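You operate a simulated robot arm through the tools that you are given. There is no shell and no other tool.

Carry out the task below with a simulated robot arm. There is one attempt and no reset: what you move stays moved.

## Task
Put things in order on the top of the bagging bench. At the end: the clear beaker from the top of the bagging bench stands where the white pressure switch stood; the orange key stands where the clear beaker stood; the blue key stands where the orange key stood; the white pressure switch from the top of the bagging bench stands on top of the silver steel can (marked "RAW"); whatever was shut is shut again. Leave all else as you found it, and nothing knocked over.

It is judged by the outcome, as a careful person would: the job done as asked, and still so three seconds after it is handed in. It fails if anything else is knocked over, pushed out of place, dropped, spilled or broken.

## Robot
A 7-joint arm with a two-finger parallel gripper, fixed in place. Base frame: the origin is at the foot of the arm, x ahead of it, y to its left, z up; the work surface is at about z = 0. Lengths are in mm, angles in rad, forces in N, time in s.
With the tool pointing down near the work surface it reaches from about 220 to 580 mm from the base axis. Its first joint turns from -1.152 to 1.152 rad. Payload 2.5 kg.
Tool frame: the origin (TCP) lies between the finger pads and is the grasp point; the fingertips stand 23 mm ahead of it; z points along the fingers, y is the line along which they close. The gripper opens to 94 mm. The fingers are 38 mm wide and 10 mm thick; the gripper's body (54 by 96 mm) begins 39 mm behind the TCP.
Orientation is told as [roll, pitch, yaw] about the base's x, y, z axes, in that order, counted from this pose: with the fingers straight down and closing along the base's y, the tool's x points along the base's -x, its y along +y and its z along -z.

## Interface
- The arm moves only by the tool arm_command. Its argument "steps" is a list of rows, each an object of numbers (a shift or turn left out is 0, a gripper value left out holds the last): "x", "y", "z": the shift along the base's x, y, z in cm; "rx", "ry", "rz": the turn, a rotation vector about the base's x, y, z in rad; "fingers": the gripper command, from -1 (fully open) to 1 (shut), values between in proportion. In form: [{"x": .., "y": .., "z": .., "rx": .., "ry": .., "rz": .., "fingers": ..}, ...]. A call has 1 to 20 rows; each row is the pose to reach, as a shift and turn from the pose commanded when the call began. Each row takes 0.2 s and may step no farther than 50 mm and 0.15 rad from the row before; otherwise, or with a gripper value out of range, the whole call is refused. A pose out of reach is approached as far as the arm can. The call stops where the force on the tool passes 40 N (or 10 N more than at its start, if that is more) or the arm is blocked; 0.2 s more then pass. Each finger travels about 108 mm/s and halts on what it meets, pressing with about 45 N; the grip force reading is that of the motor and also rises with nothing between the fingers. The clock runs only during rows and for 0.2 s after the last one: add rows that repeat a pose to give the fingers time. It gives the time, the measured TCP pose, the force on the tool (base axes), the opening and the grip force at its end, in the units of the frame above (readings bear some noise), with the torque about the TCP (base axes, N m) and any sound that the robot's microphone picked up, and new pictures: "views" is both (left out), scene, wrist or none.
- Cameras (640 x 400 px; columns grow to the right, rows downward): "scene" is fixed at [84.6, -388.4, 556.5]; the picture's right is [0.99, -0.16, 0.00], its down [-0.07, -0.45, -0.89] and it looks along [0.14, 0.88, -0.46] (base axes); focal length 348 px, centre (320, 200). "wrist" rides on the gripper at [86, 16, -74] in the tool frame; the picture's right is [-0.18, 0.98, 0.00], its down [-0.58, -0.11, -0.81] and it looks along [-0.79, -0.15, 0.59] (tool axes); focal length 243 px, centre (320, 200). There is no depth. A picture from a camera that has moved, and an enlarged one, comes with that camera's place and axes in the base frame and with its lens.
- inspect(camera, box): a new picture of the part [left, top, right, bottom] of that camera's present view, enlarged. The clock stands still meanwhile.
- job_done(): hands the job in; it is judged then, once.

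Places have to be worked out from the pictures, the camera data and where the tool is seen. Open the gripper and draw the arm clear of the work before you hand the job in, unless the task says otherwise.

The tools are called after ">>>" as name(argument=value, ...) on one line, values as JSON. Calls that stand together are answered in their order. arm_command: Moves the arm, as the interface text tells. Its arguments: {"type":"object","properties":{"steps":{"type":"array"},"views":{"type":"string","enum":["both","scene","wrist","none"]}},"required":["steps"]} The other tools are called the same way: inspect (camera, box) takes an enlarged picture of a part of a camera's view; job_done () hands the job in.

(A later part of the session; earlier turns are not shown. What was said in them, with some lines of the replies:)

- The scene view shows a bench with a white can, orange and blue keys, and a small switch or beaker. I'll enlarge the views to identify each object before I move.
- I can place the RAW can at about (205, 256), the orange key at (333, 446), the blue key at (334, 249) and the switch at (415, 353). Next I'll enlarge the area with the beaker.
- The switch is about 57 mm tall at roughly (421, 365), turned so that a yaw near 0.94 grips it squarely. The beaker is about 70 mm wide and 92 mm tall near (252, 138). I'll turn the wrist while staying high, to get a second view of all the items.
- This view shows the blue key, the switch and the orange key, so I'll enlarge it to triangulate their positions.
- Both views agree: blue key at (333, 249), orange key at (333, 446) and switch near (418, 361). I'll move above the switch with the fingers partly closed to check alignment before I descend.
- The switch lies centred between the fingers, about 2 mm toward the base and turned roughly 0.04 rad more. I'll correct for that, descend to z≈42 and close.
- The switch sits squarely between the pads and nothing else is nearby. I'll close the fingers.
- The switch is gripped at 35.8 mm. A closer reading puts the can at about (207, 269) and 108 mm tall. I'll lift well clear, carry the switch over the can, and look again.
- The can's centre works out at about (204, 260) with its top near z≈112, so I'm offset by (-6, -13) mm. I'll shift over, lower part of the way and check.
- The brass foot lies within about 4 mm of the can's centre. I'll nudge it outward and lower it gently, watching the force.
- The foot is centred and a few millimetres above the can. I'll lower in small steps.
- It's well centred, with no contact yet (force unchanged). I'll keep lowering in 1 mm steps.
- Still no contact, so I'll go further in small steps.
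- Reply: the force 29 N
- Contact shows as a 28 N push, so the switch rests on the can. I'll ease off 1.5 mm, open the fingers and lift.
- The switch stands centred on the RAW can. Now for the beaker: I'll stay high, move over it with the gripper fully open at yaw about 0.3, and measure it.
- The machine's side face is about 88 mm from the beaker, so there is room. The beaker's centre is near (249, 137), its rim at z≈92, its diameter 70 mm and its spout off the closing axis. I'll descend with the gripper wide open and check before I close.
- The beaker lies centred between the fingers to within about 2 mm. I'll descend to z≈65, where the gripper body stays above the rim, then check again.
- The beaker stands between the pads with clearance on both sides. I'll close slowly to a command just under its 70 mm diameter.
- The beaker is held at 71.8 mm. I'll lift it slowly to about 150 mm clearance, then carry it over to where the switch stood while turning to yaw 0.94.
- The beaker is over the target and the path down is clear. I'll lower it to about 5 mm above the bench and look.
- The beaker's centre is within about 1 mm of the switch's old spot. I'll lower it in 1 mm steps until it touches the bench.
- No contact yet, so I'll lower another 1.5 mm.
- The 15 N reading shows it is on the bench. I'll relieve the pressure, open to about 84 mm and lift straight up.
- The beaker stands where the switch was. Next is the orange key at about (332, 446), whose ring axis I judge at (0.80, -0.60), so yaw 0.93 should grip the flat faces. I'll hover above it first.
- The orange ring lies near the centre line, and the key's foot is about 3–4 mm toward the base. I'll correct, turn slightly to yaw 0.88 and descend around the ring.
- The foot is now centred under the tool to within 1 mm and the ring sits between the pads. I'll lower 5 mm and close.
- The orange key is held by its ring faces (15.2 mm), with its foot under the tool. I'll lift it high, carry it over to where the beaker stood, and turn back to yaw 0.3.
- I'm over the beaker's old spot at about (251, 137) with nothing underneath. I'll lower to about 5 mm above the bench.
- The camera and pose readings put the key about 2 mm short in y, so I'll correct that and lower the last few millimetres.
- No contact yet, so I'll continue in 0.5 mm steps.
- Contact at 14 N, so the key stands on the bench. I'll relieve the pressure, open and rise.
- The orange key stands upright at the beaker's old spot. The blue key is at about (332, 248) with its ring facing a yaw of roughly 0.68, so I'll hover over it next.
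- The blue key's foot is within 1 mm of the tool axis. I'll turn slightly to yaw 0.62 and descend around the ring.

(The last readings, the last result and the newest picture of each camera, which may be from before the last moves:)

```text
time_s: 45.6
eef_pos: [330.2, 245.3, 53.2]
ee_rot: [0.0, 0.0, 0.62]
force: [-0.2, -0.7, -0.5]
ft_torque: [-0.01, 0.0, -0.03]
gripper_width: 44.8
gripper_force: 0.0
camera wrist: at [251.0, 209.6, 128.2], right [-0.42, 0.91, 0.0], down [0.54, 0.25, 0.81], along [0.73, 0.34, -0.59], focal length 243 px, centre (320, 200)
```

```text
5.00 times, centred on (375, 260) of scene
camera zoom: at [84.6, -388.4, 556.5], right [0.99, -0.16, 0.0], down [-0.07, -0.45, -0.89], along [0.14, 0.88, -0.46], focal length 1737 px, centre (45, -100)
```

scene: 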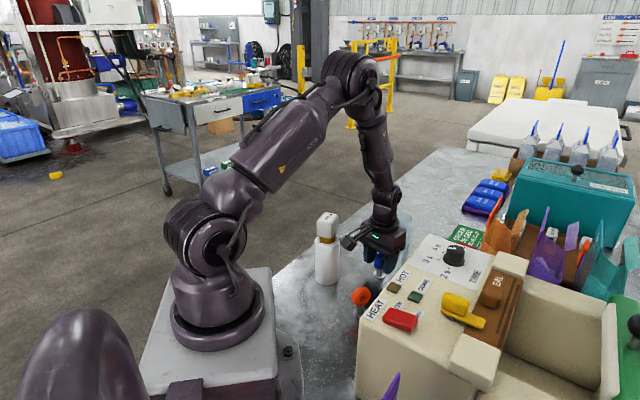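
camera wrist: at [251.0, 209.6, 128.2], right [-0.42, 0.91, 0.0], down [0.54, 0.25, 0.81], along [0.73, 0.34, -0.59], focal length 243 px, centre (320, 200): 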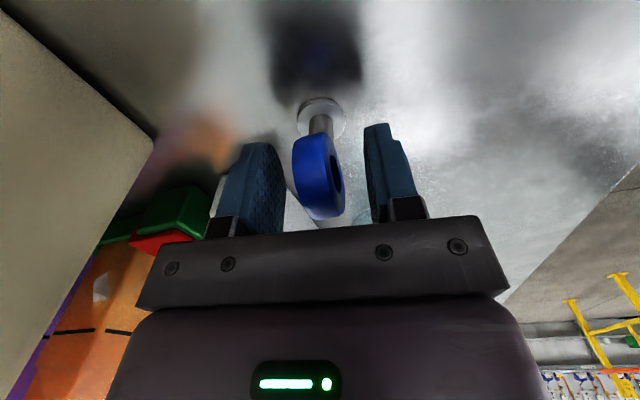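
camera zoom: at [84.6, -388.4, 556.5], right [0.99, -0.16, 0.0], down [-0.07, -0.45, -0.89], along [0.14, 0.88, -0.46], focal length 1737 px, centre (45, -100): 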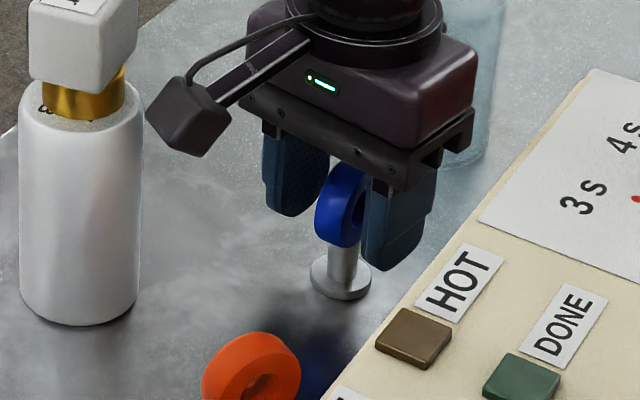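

The foot is centred, but the ring's visible face suggests yaw about 0.70 is squarer. I'll turn back 0.08 and close.

>>> arm_command(steps=[{"rz": 0.08}, {"rz": 0.08, "fingers": 0.3}, {"rz": 0.08, "fingers": 0.5}, {"rz": 0.08, "fingers": 0.65}, {"rz": 0.08, "fingers": 0.8}, {"rz": 0.08, "fingers": 0.9}, {"rz": 0.08, "fingers": 0.9}])

>>> inspect(camera="wrist", box=[240, 40, 400, 200])

>>> inspect(camera="scene", box=[330, 220, 420, 300])

```text
time_s: 47.2
eef_pos: [328.9, 245.6, 53.7]
ee_rot: [0.001, -0.001, 0.701]
force: [0.6, -0.5, 0.4]
ft_torque: [0.0, 0.0, 0.01]
gripper_width: 15.3
gripper_force: 45.0
camera wrist: at [254.5, 203.4, 128.3], right [-0.49, 0.87, 0.0], down [0.52, 0.29, 0.81], along [0.7, 0.4, -0.59], focal length 243 px, centre (320, 200)
```

scene: 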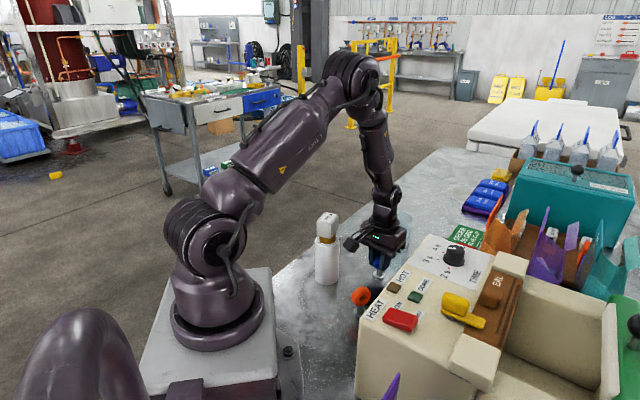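
wrist: 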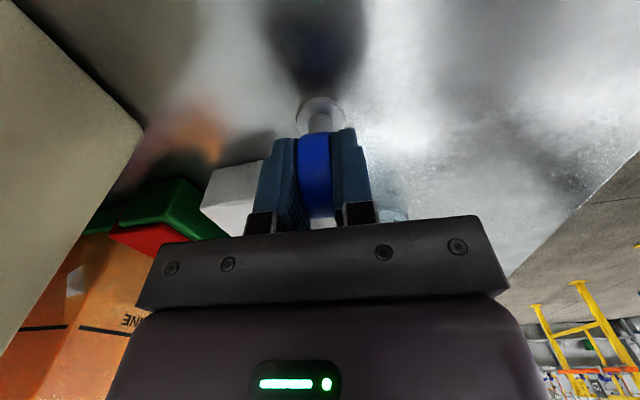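

```text
2.50 times, centred on (320, 120) of wrist
camera zoom: at [254.5, 203.4, 128.3], right [-0.49, 0.87, 0.0], down [0.52, 0.29, 0.81], along [0.7, 0.4, -0.59], focal length 606 px, centre (320, 400)
```

zoom: 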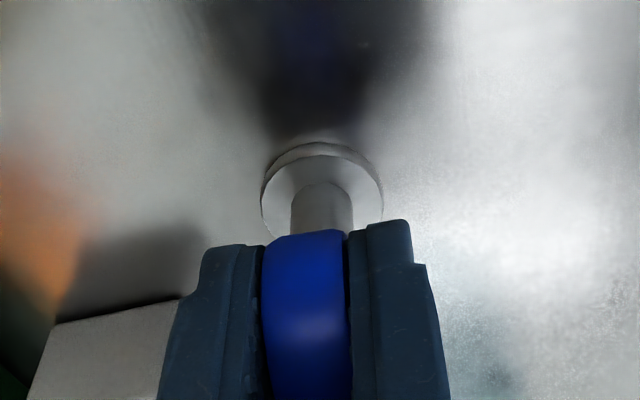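

```text
5.00 times, centred on (375, 260) of scene
camera zoom: at [84.6, -388.4, 556.5], right [0.99, -0.16, 0.0], down [-0.07, -0.45, -0.89], along [0.14, 0.88, -0.46], focal length 1737 px, centre (45, -100)
```

zoom: 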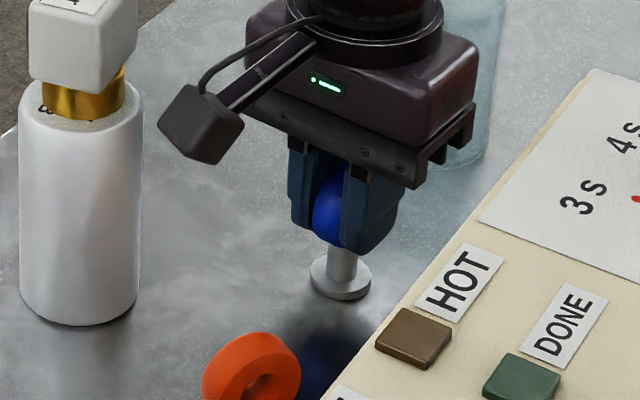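

The blue key is held just as the orange one was. I'll lift it and go to the same commanded pose where the orange key was picked (+197 mm in y, yaw 0.88).

>>> arm_command(steps=[{"z": 0.5}, {"z": 3}, {"z": 7}, {"z": 11}, {"z": 14.5}, {"z": 16}, {"x": -0.02, "y": 2, "z": 16, "rz": 0.02}, {"x": -0.02, "y": 5.5, "z": 16, "rz": 0.05}, {"x": -0.02, "y": 9.5, "z": 16, "rz": 0.09}, {"x": -0.02, "y": 13.5, "z": 16, "rz": 0.13}, {"x": -0.02, "y": 17, "z": 16, "rz": 0.16}, {"x": -0.02, "y": 19.2, "z": 16, "rz": 0.18}, {"x": -0.02, "y": 19.74, "z": 16, "rz": 0.18}, {"x": -0.02, "y": 19.74, "z": 13, "rz": 0.18}, {"x": -0.02, "y": 19.74, "z": 9, "rz": 0.18}, {"x": -0.02, "y": 19.74, "z": 5, "rz": 0.18}, {"x": -0.02, "y": 19.74, "z": 2, "rz": 0.18}, {"x": -0.02, "y": 19.74, "z": 0.6, "rz": 0.18}, {"x": -0.02, "y": 19.74, "z": 0.6, "rz": 0.18}])

>>> inspect(camera="wrist", box=[240, 40, 400, 200])

>>> inspect(camera="scene", box=[320, 180, 400, 250])

```text
time_s: 51.2
eef_pos: [329.5, 443.6, 58.4]
ee_rot: [0.001, 0.001, 0.88]
force: [0.5, -0.8, -1.4]
ft_torque: [0.02, -0.02, 0.01]
gripper_width: 15.2
gripper_force: 45.0
camera wrist: at [262.9, 388.0, 133.0], right [-0.64, 0.77, 0.0], down [0.45, 0.38, 0.81], along [0.62, 0.52, -0.59], focal length 243 px, centre (320, 200)
```

scene: 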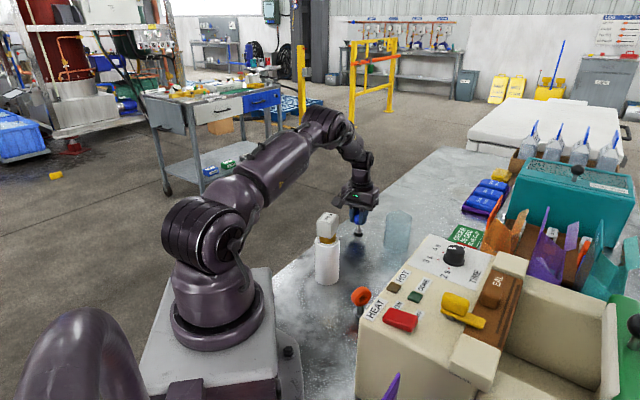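
wrist: 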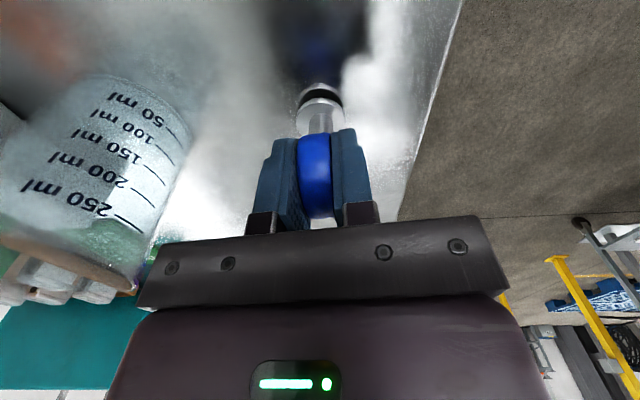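

```text
2.50 times, centred on (320, 120) of wrist
camera zoom: at [262.9, 388.0, 133.0], right [-0.64, 0.77, 0.0], down [0.45, 0.38, 0.81], along [0.62, 0.52, -0.59], focal length 606 px, centre (320, 400)
```

zoom: 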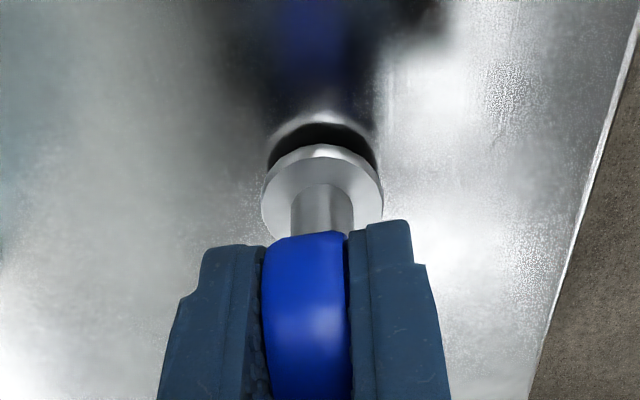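

```text
5.71 times, centred on (360, 215) of scene
camera zoom: at [84.6, -388.4, 556.5], right [0.99, -0.16, 0.0], down [-0.07, -0.45, -0.89], along [0.14, 0.88, -0.46], focal length 1986 px, centre (91, 114)
```

zoom: 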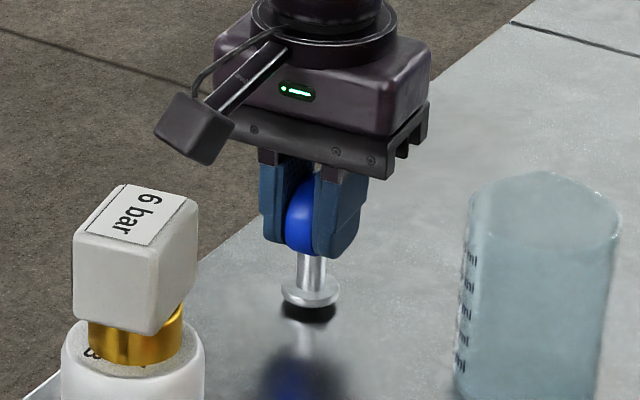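

The view matches the one from when the orange key was gripped here. I'll lower the last few millimetres until contact.

>>> arm_command(steps=[{"x": 0.05, "z": -0.2}, {"x": 0.05, "z": -0.4}, {"x": 0.05, "z": -0.5}, {"x": 0.05, "z": -0.5}], views="none")

```text
time_s: 52.2
eef_pos: [330.2, 442.3, 54.5]
ee_rot: [-0.001, -0.001, 0.881]
force: [-0.2, 0.4, -0.6]
ft_torque: [0.02, -0.01, 0.02]
gripper_width: 15.2
gripper_force: 45.2
```

No contact yet, so I'll continue in 0.5 mm steps.

>>> arm_command(steps=[{"z": -0.05}, {"z": -0.1}, {"z": -0.15}, {"z": -0.15}], views="none")

```text
time_s: 53.2
eef_pos: [330.2, 443.8, 53.1]
ee_rot: [0.0, -0.001, 0.879]
force: [-3.9, -3.3, 13.8]
ft_torque: [-0.19, 0.16, 0.03]
gripper_width: 15.2
gripper_force: 45.3
```

Contact at 14 N: the blue key stands on the bench. I'll relieve the pressure, open and rise clear.

>>> arm_command(steps=[{"z": 0.04}, {"z": 0.04, "fingers": 0.55}, {"z": 0.04, "fingers": 0.3}, {"z": 0.04, "fingers": 0.05}, {"z": 0.04, "fingers": 0.05}, {"z": 2}, {"z": 6}, {"z": 10}, {"z": 14}, {"z": 18}, {"z": 20}, {"z": 20}])

>>> inspect(camera="scene", box=[300, 180, 460, 330])

>>> inspect(camera="wrist", box=[160, 0, 460, 200])

```text
time_s: 55.8
eef_pos: [329.7, 444.0, 251.6]
ee_rot: [-0.001, -0.001, 0.879]
force: [0.6, -0.5, -0.1]
ft_torque: [0.0, 0.01, 0.0]
gripper_width: 44.7
gripper_force: 0.0
camera wrist: at [263.1, 388.6, 326.3], right [-0.64, 0.77, 0.0], down [0.45, 0.38, 0.81], along [0.62, 0.52, -0.59], focal length 243 px, centre (320, 200)
```

scene: 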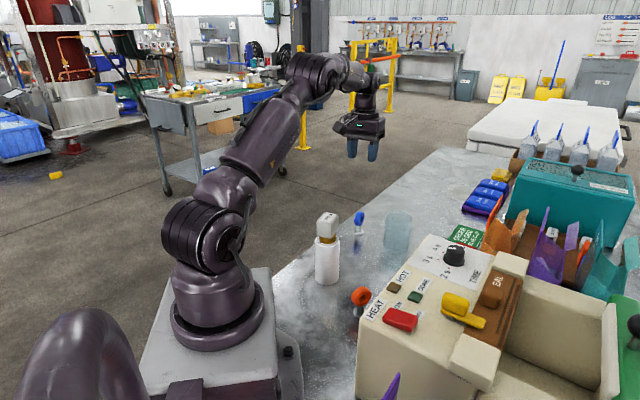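
wrist: 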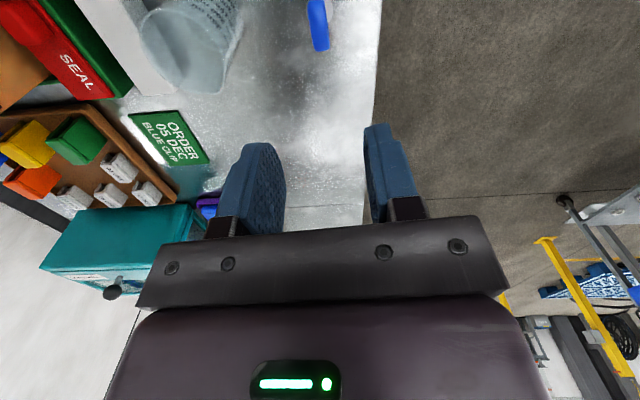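

```text
2.67 times, centred on (380, 255) of scene
camera zoom: at [84.6, -388.5, 556.5], right [0.99, -0.16, 0.0], down [-0.07, -0.45, -0.89], along [0.14, 0.88, -0.46], focal length 927 px, centre (160, 53)
```

zoom: 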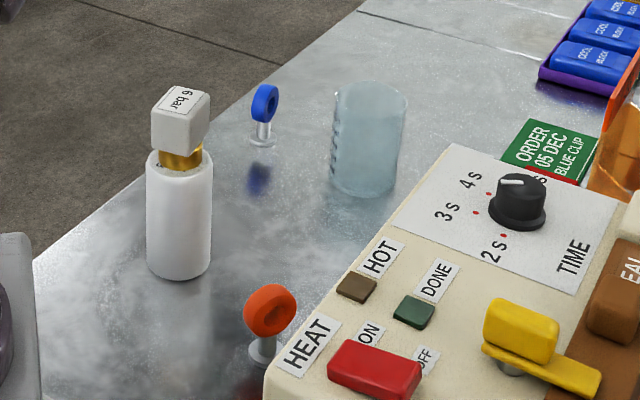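

```text
2.00 times, centred on (310, 100) of wrist
camera zoom: at [263.1, 388.6, 326.3], right [-0.64, 0.77, 0.0], down [0.45, 0.38, 0.81], along [0.62, 0.52, -0.59], focal length 485 px, centre (340, 400)
```

zoom: 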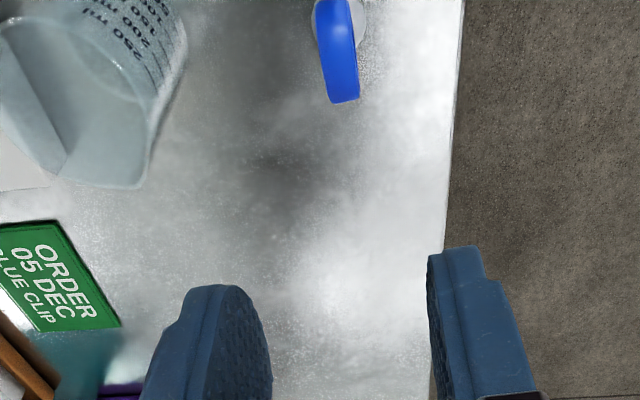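

All four items stand as asked: the switch on the can, the beaker at the switch's spot, the orange key at the beaker's and the blue key at the orange's. I'll raise the arm clear with the gripper open and take a final look.

>>> arm_command(steps=[{"z": 4, "fingers": -1}, {"z": 8}, {"z": 11, "y": -2}, {"z": 11, "y": -6, "rz": -0.1}, {"z": 11, "y": -10, "rz": -0.2}, {"z": 11, "y": -14, "rz": -0.3}, {"z": 11, "y": -18, "rz": -0.4}, {"z": 11, "y": -18, "rz": -0.4}, {"z": 11, "y": -18, "rz": -0.4}])

>>> inspect(camera="scene", box=[290, 180, 450, 330])

```text
time_s: 57.8
eef_pos: [329.5, 263.1, 361.6]
ee_rot: [0.001, -0.001, 0.477]
force: [0.8, 0.0, 0.2]
ft_torque: [-0.01, 0.0, -0.01]
gripper_width: 94.1
gripper_force: 0.0
camera wrist: at [246.4, 238.5, 436.3], right [-0.29, 0.96, 0.0], down [0.57, 0.17, 0.81], along [0.77, 0.23, -0.59], focal length 243 px, centre (320, 200)
```

scene: 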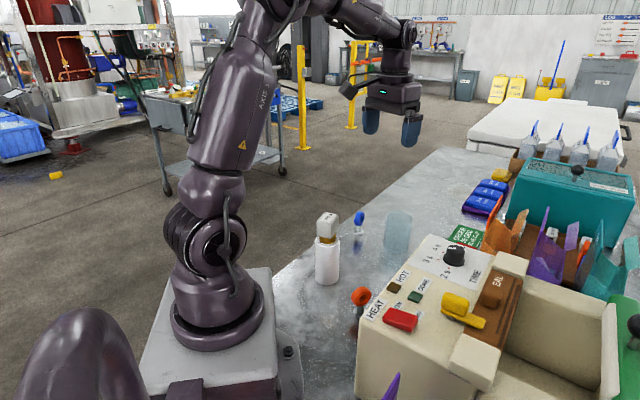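
wrist: 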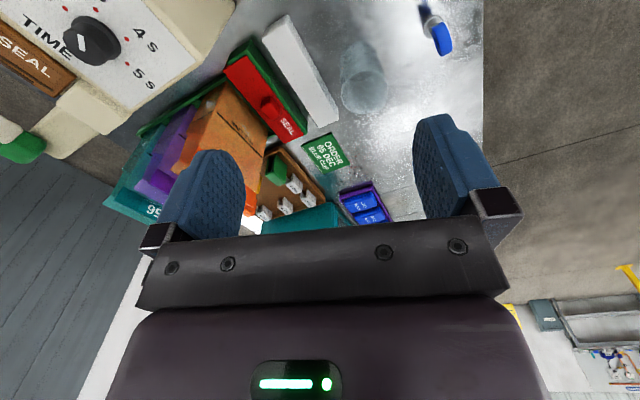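

```text
2.67 times, centred on (370, 255) of scene
camera zoom: at [84.6, -388.5, 556.5], right [0.99, -0.16, 0.0], down [-0.07, -0.45, -0.89], along [0.14, 0.88, -0.46], focal length 927 px, centre (187, 53)
```

zoom: 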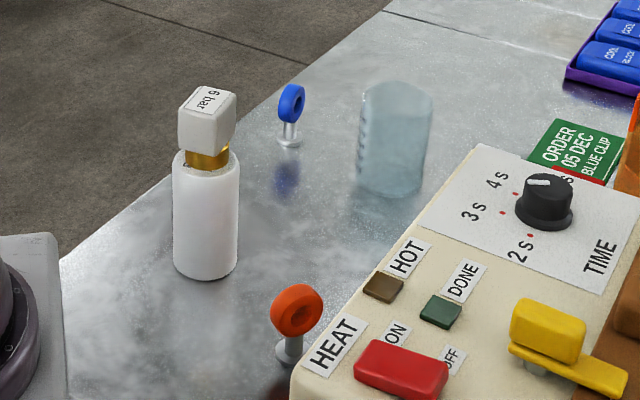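

The arm is clear with the gripper open, every item stands upright in its place, and nothing else was disturbed. I'm handing the job in.

>>> job_done()

```text
The job is handed in.
```

The bagging bench is set out as you asked, and I've handed the job in. The last pictures show all four items upright and nothing else moved or knocked over.

| Item | Where it stands now |
|---|---|
| White pressure switch | On top of the can marked "RAW", centred |
| Clear beaker | Where the switch stood |
| Orange key | Where the beaker stood |
| Blue key | Where the orange key stood |

- **Accuracy:** I judged the original spots from the pictures. The beaker and blue key are within a millimetre or two of theirs. The orange key is less certain and could be up to about 5 mm off.
- **Can colour:** The can looks white rather than silver in the pictures. I used it because it was the only one I saw marked "RAW".
- **Shut items:** I didn't open anything, so there was nothing to shut again.
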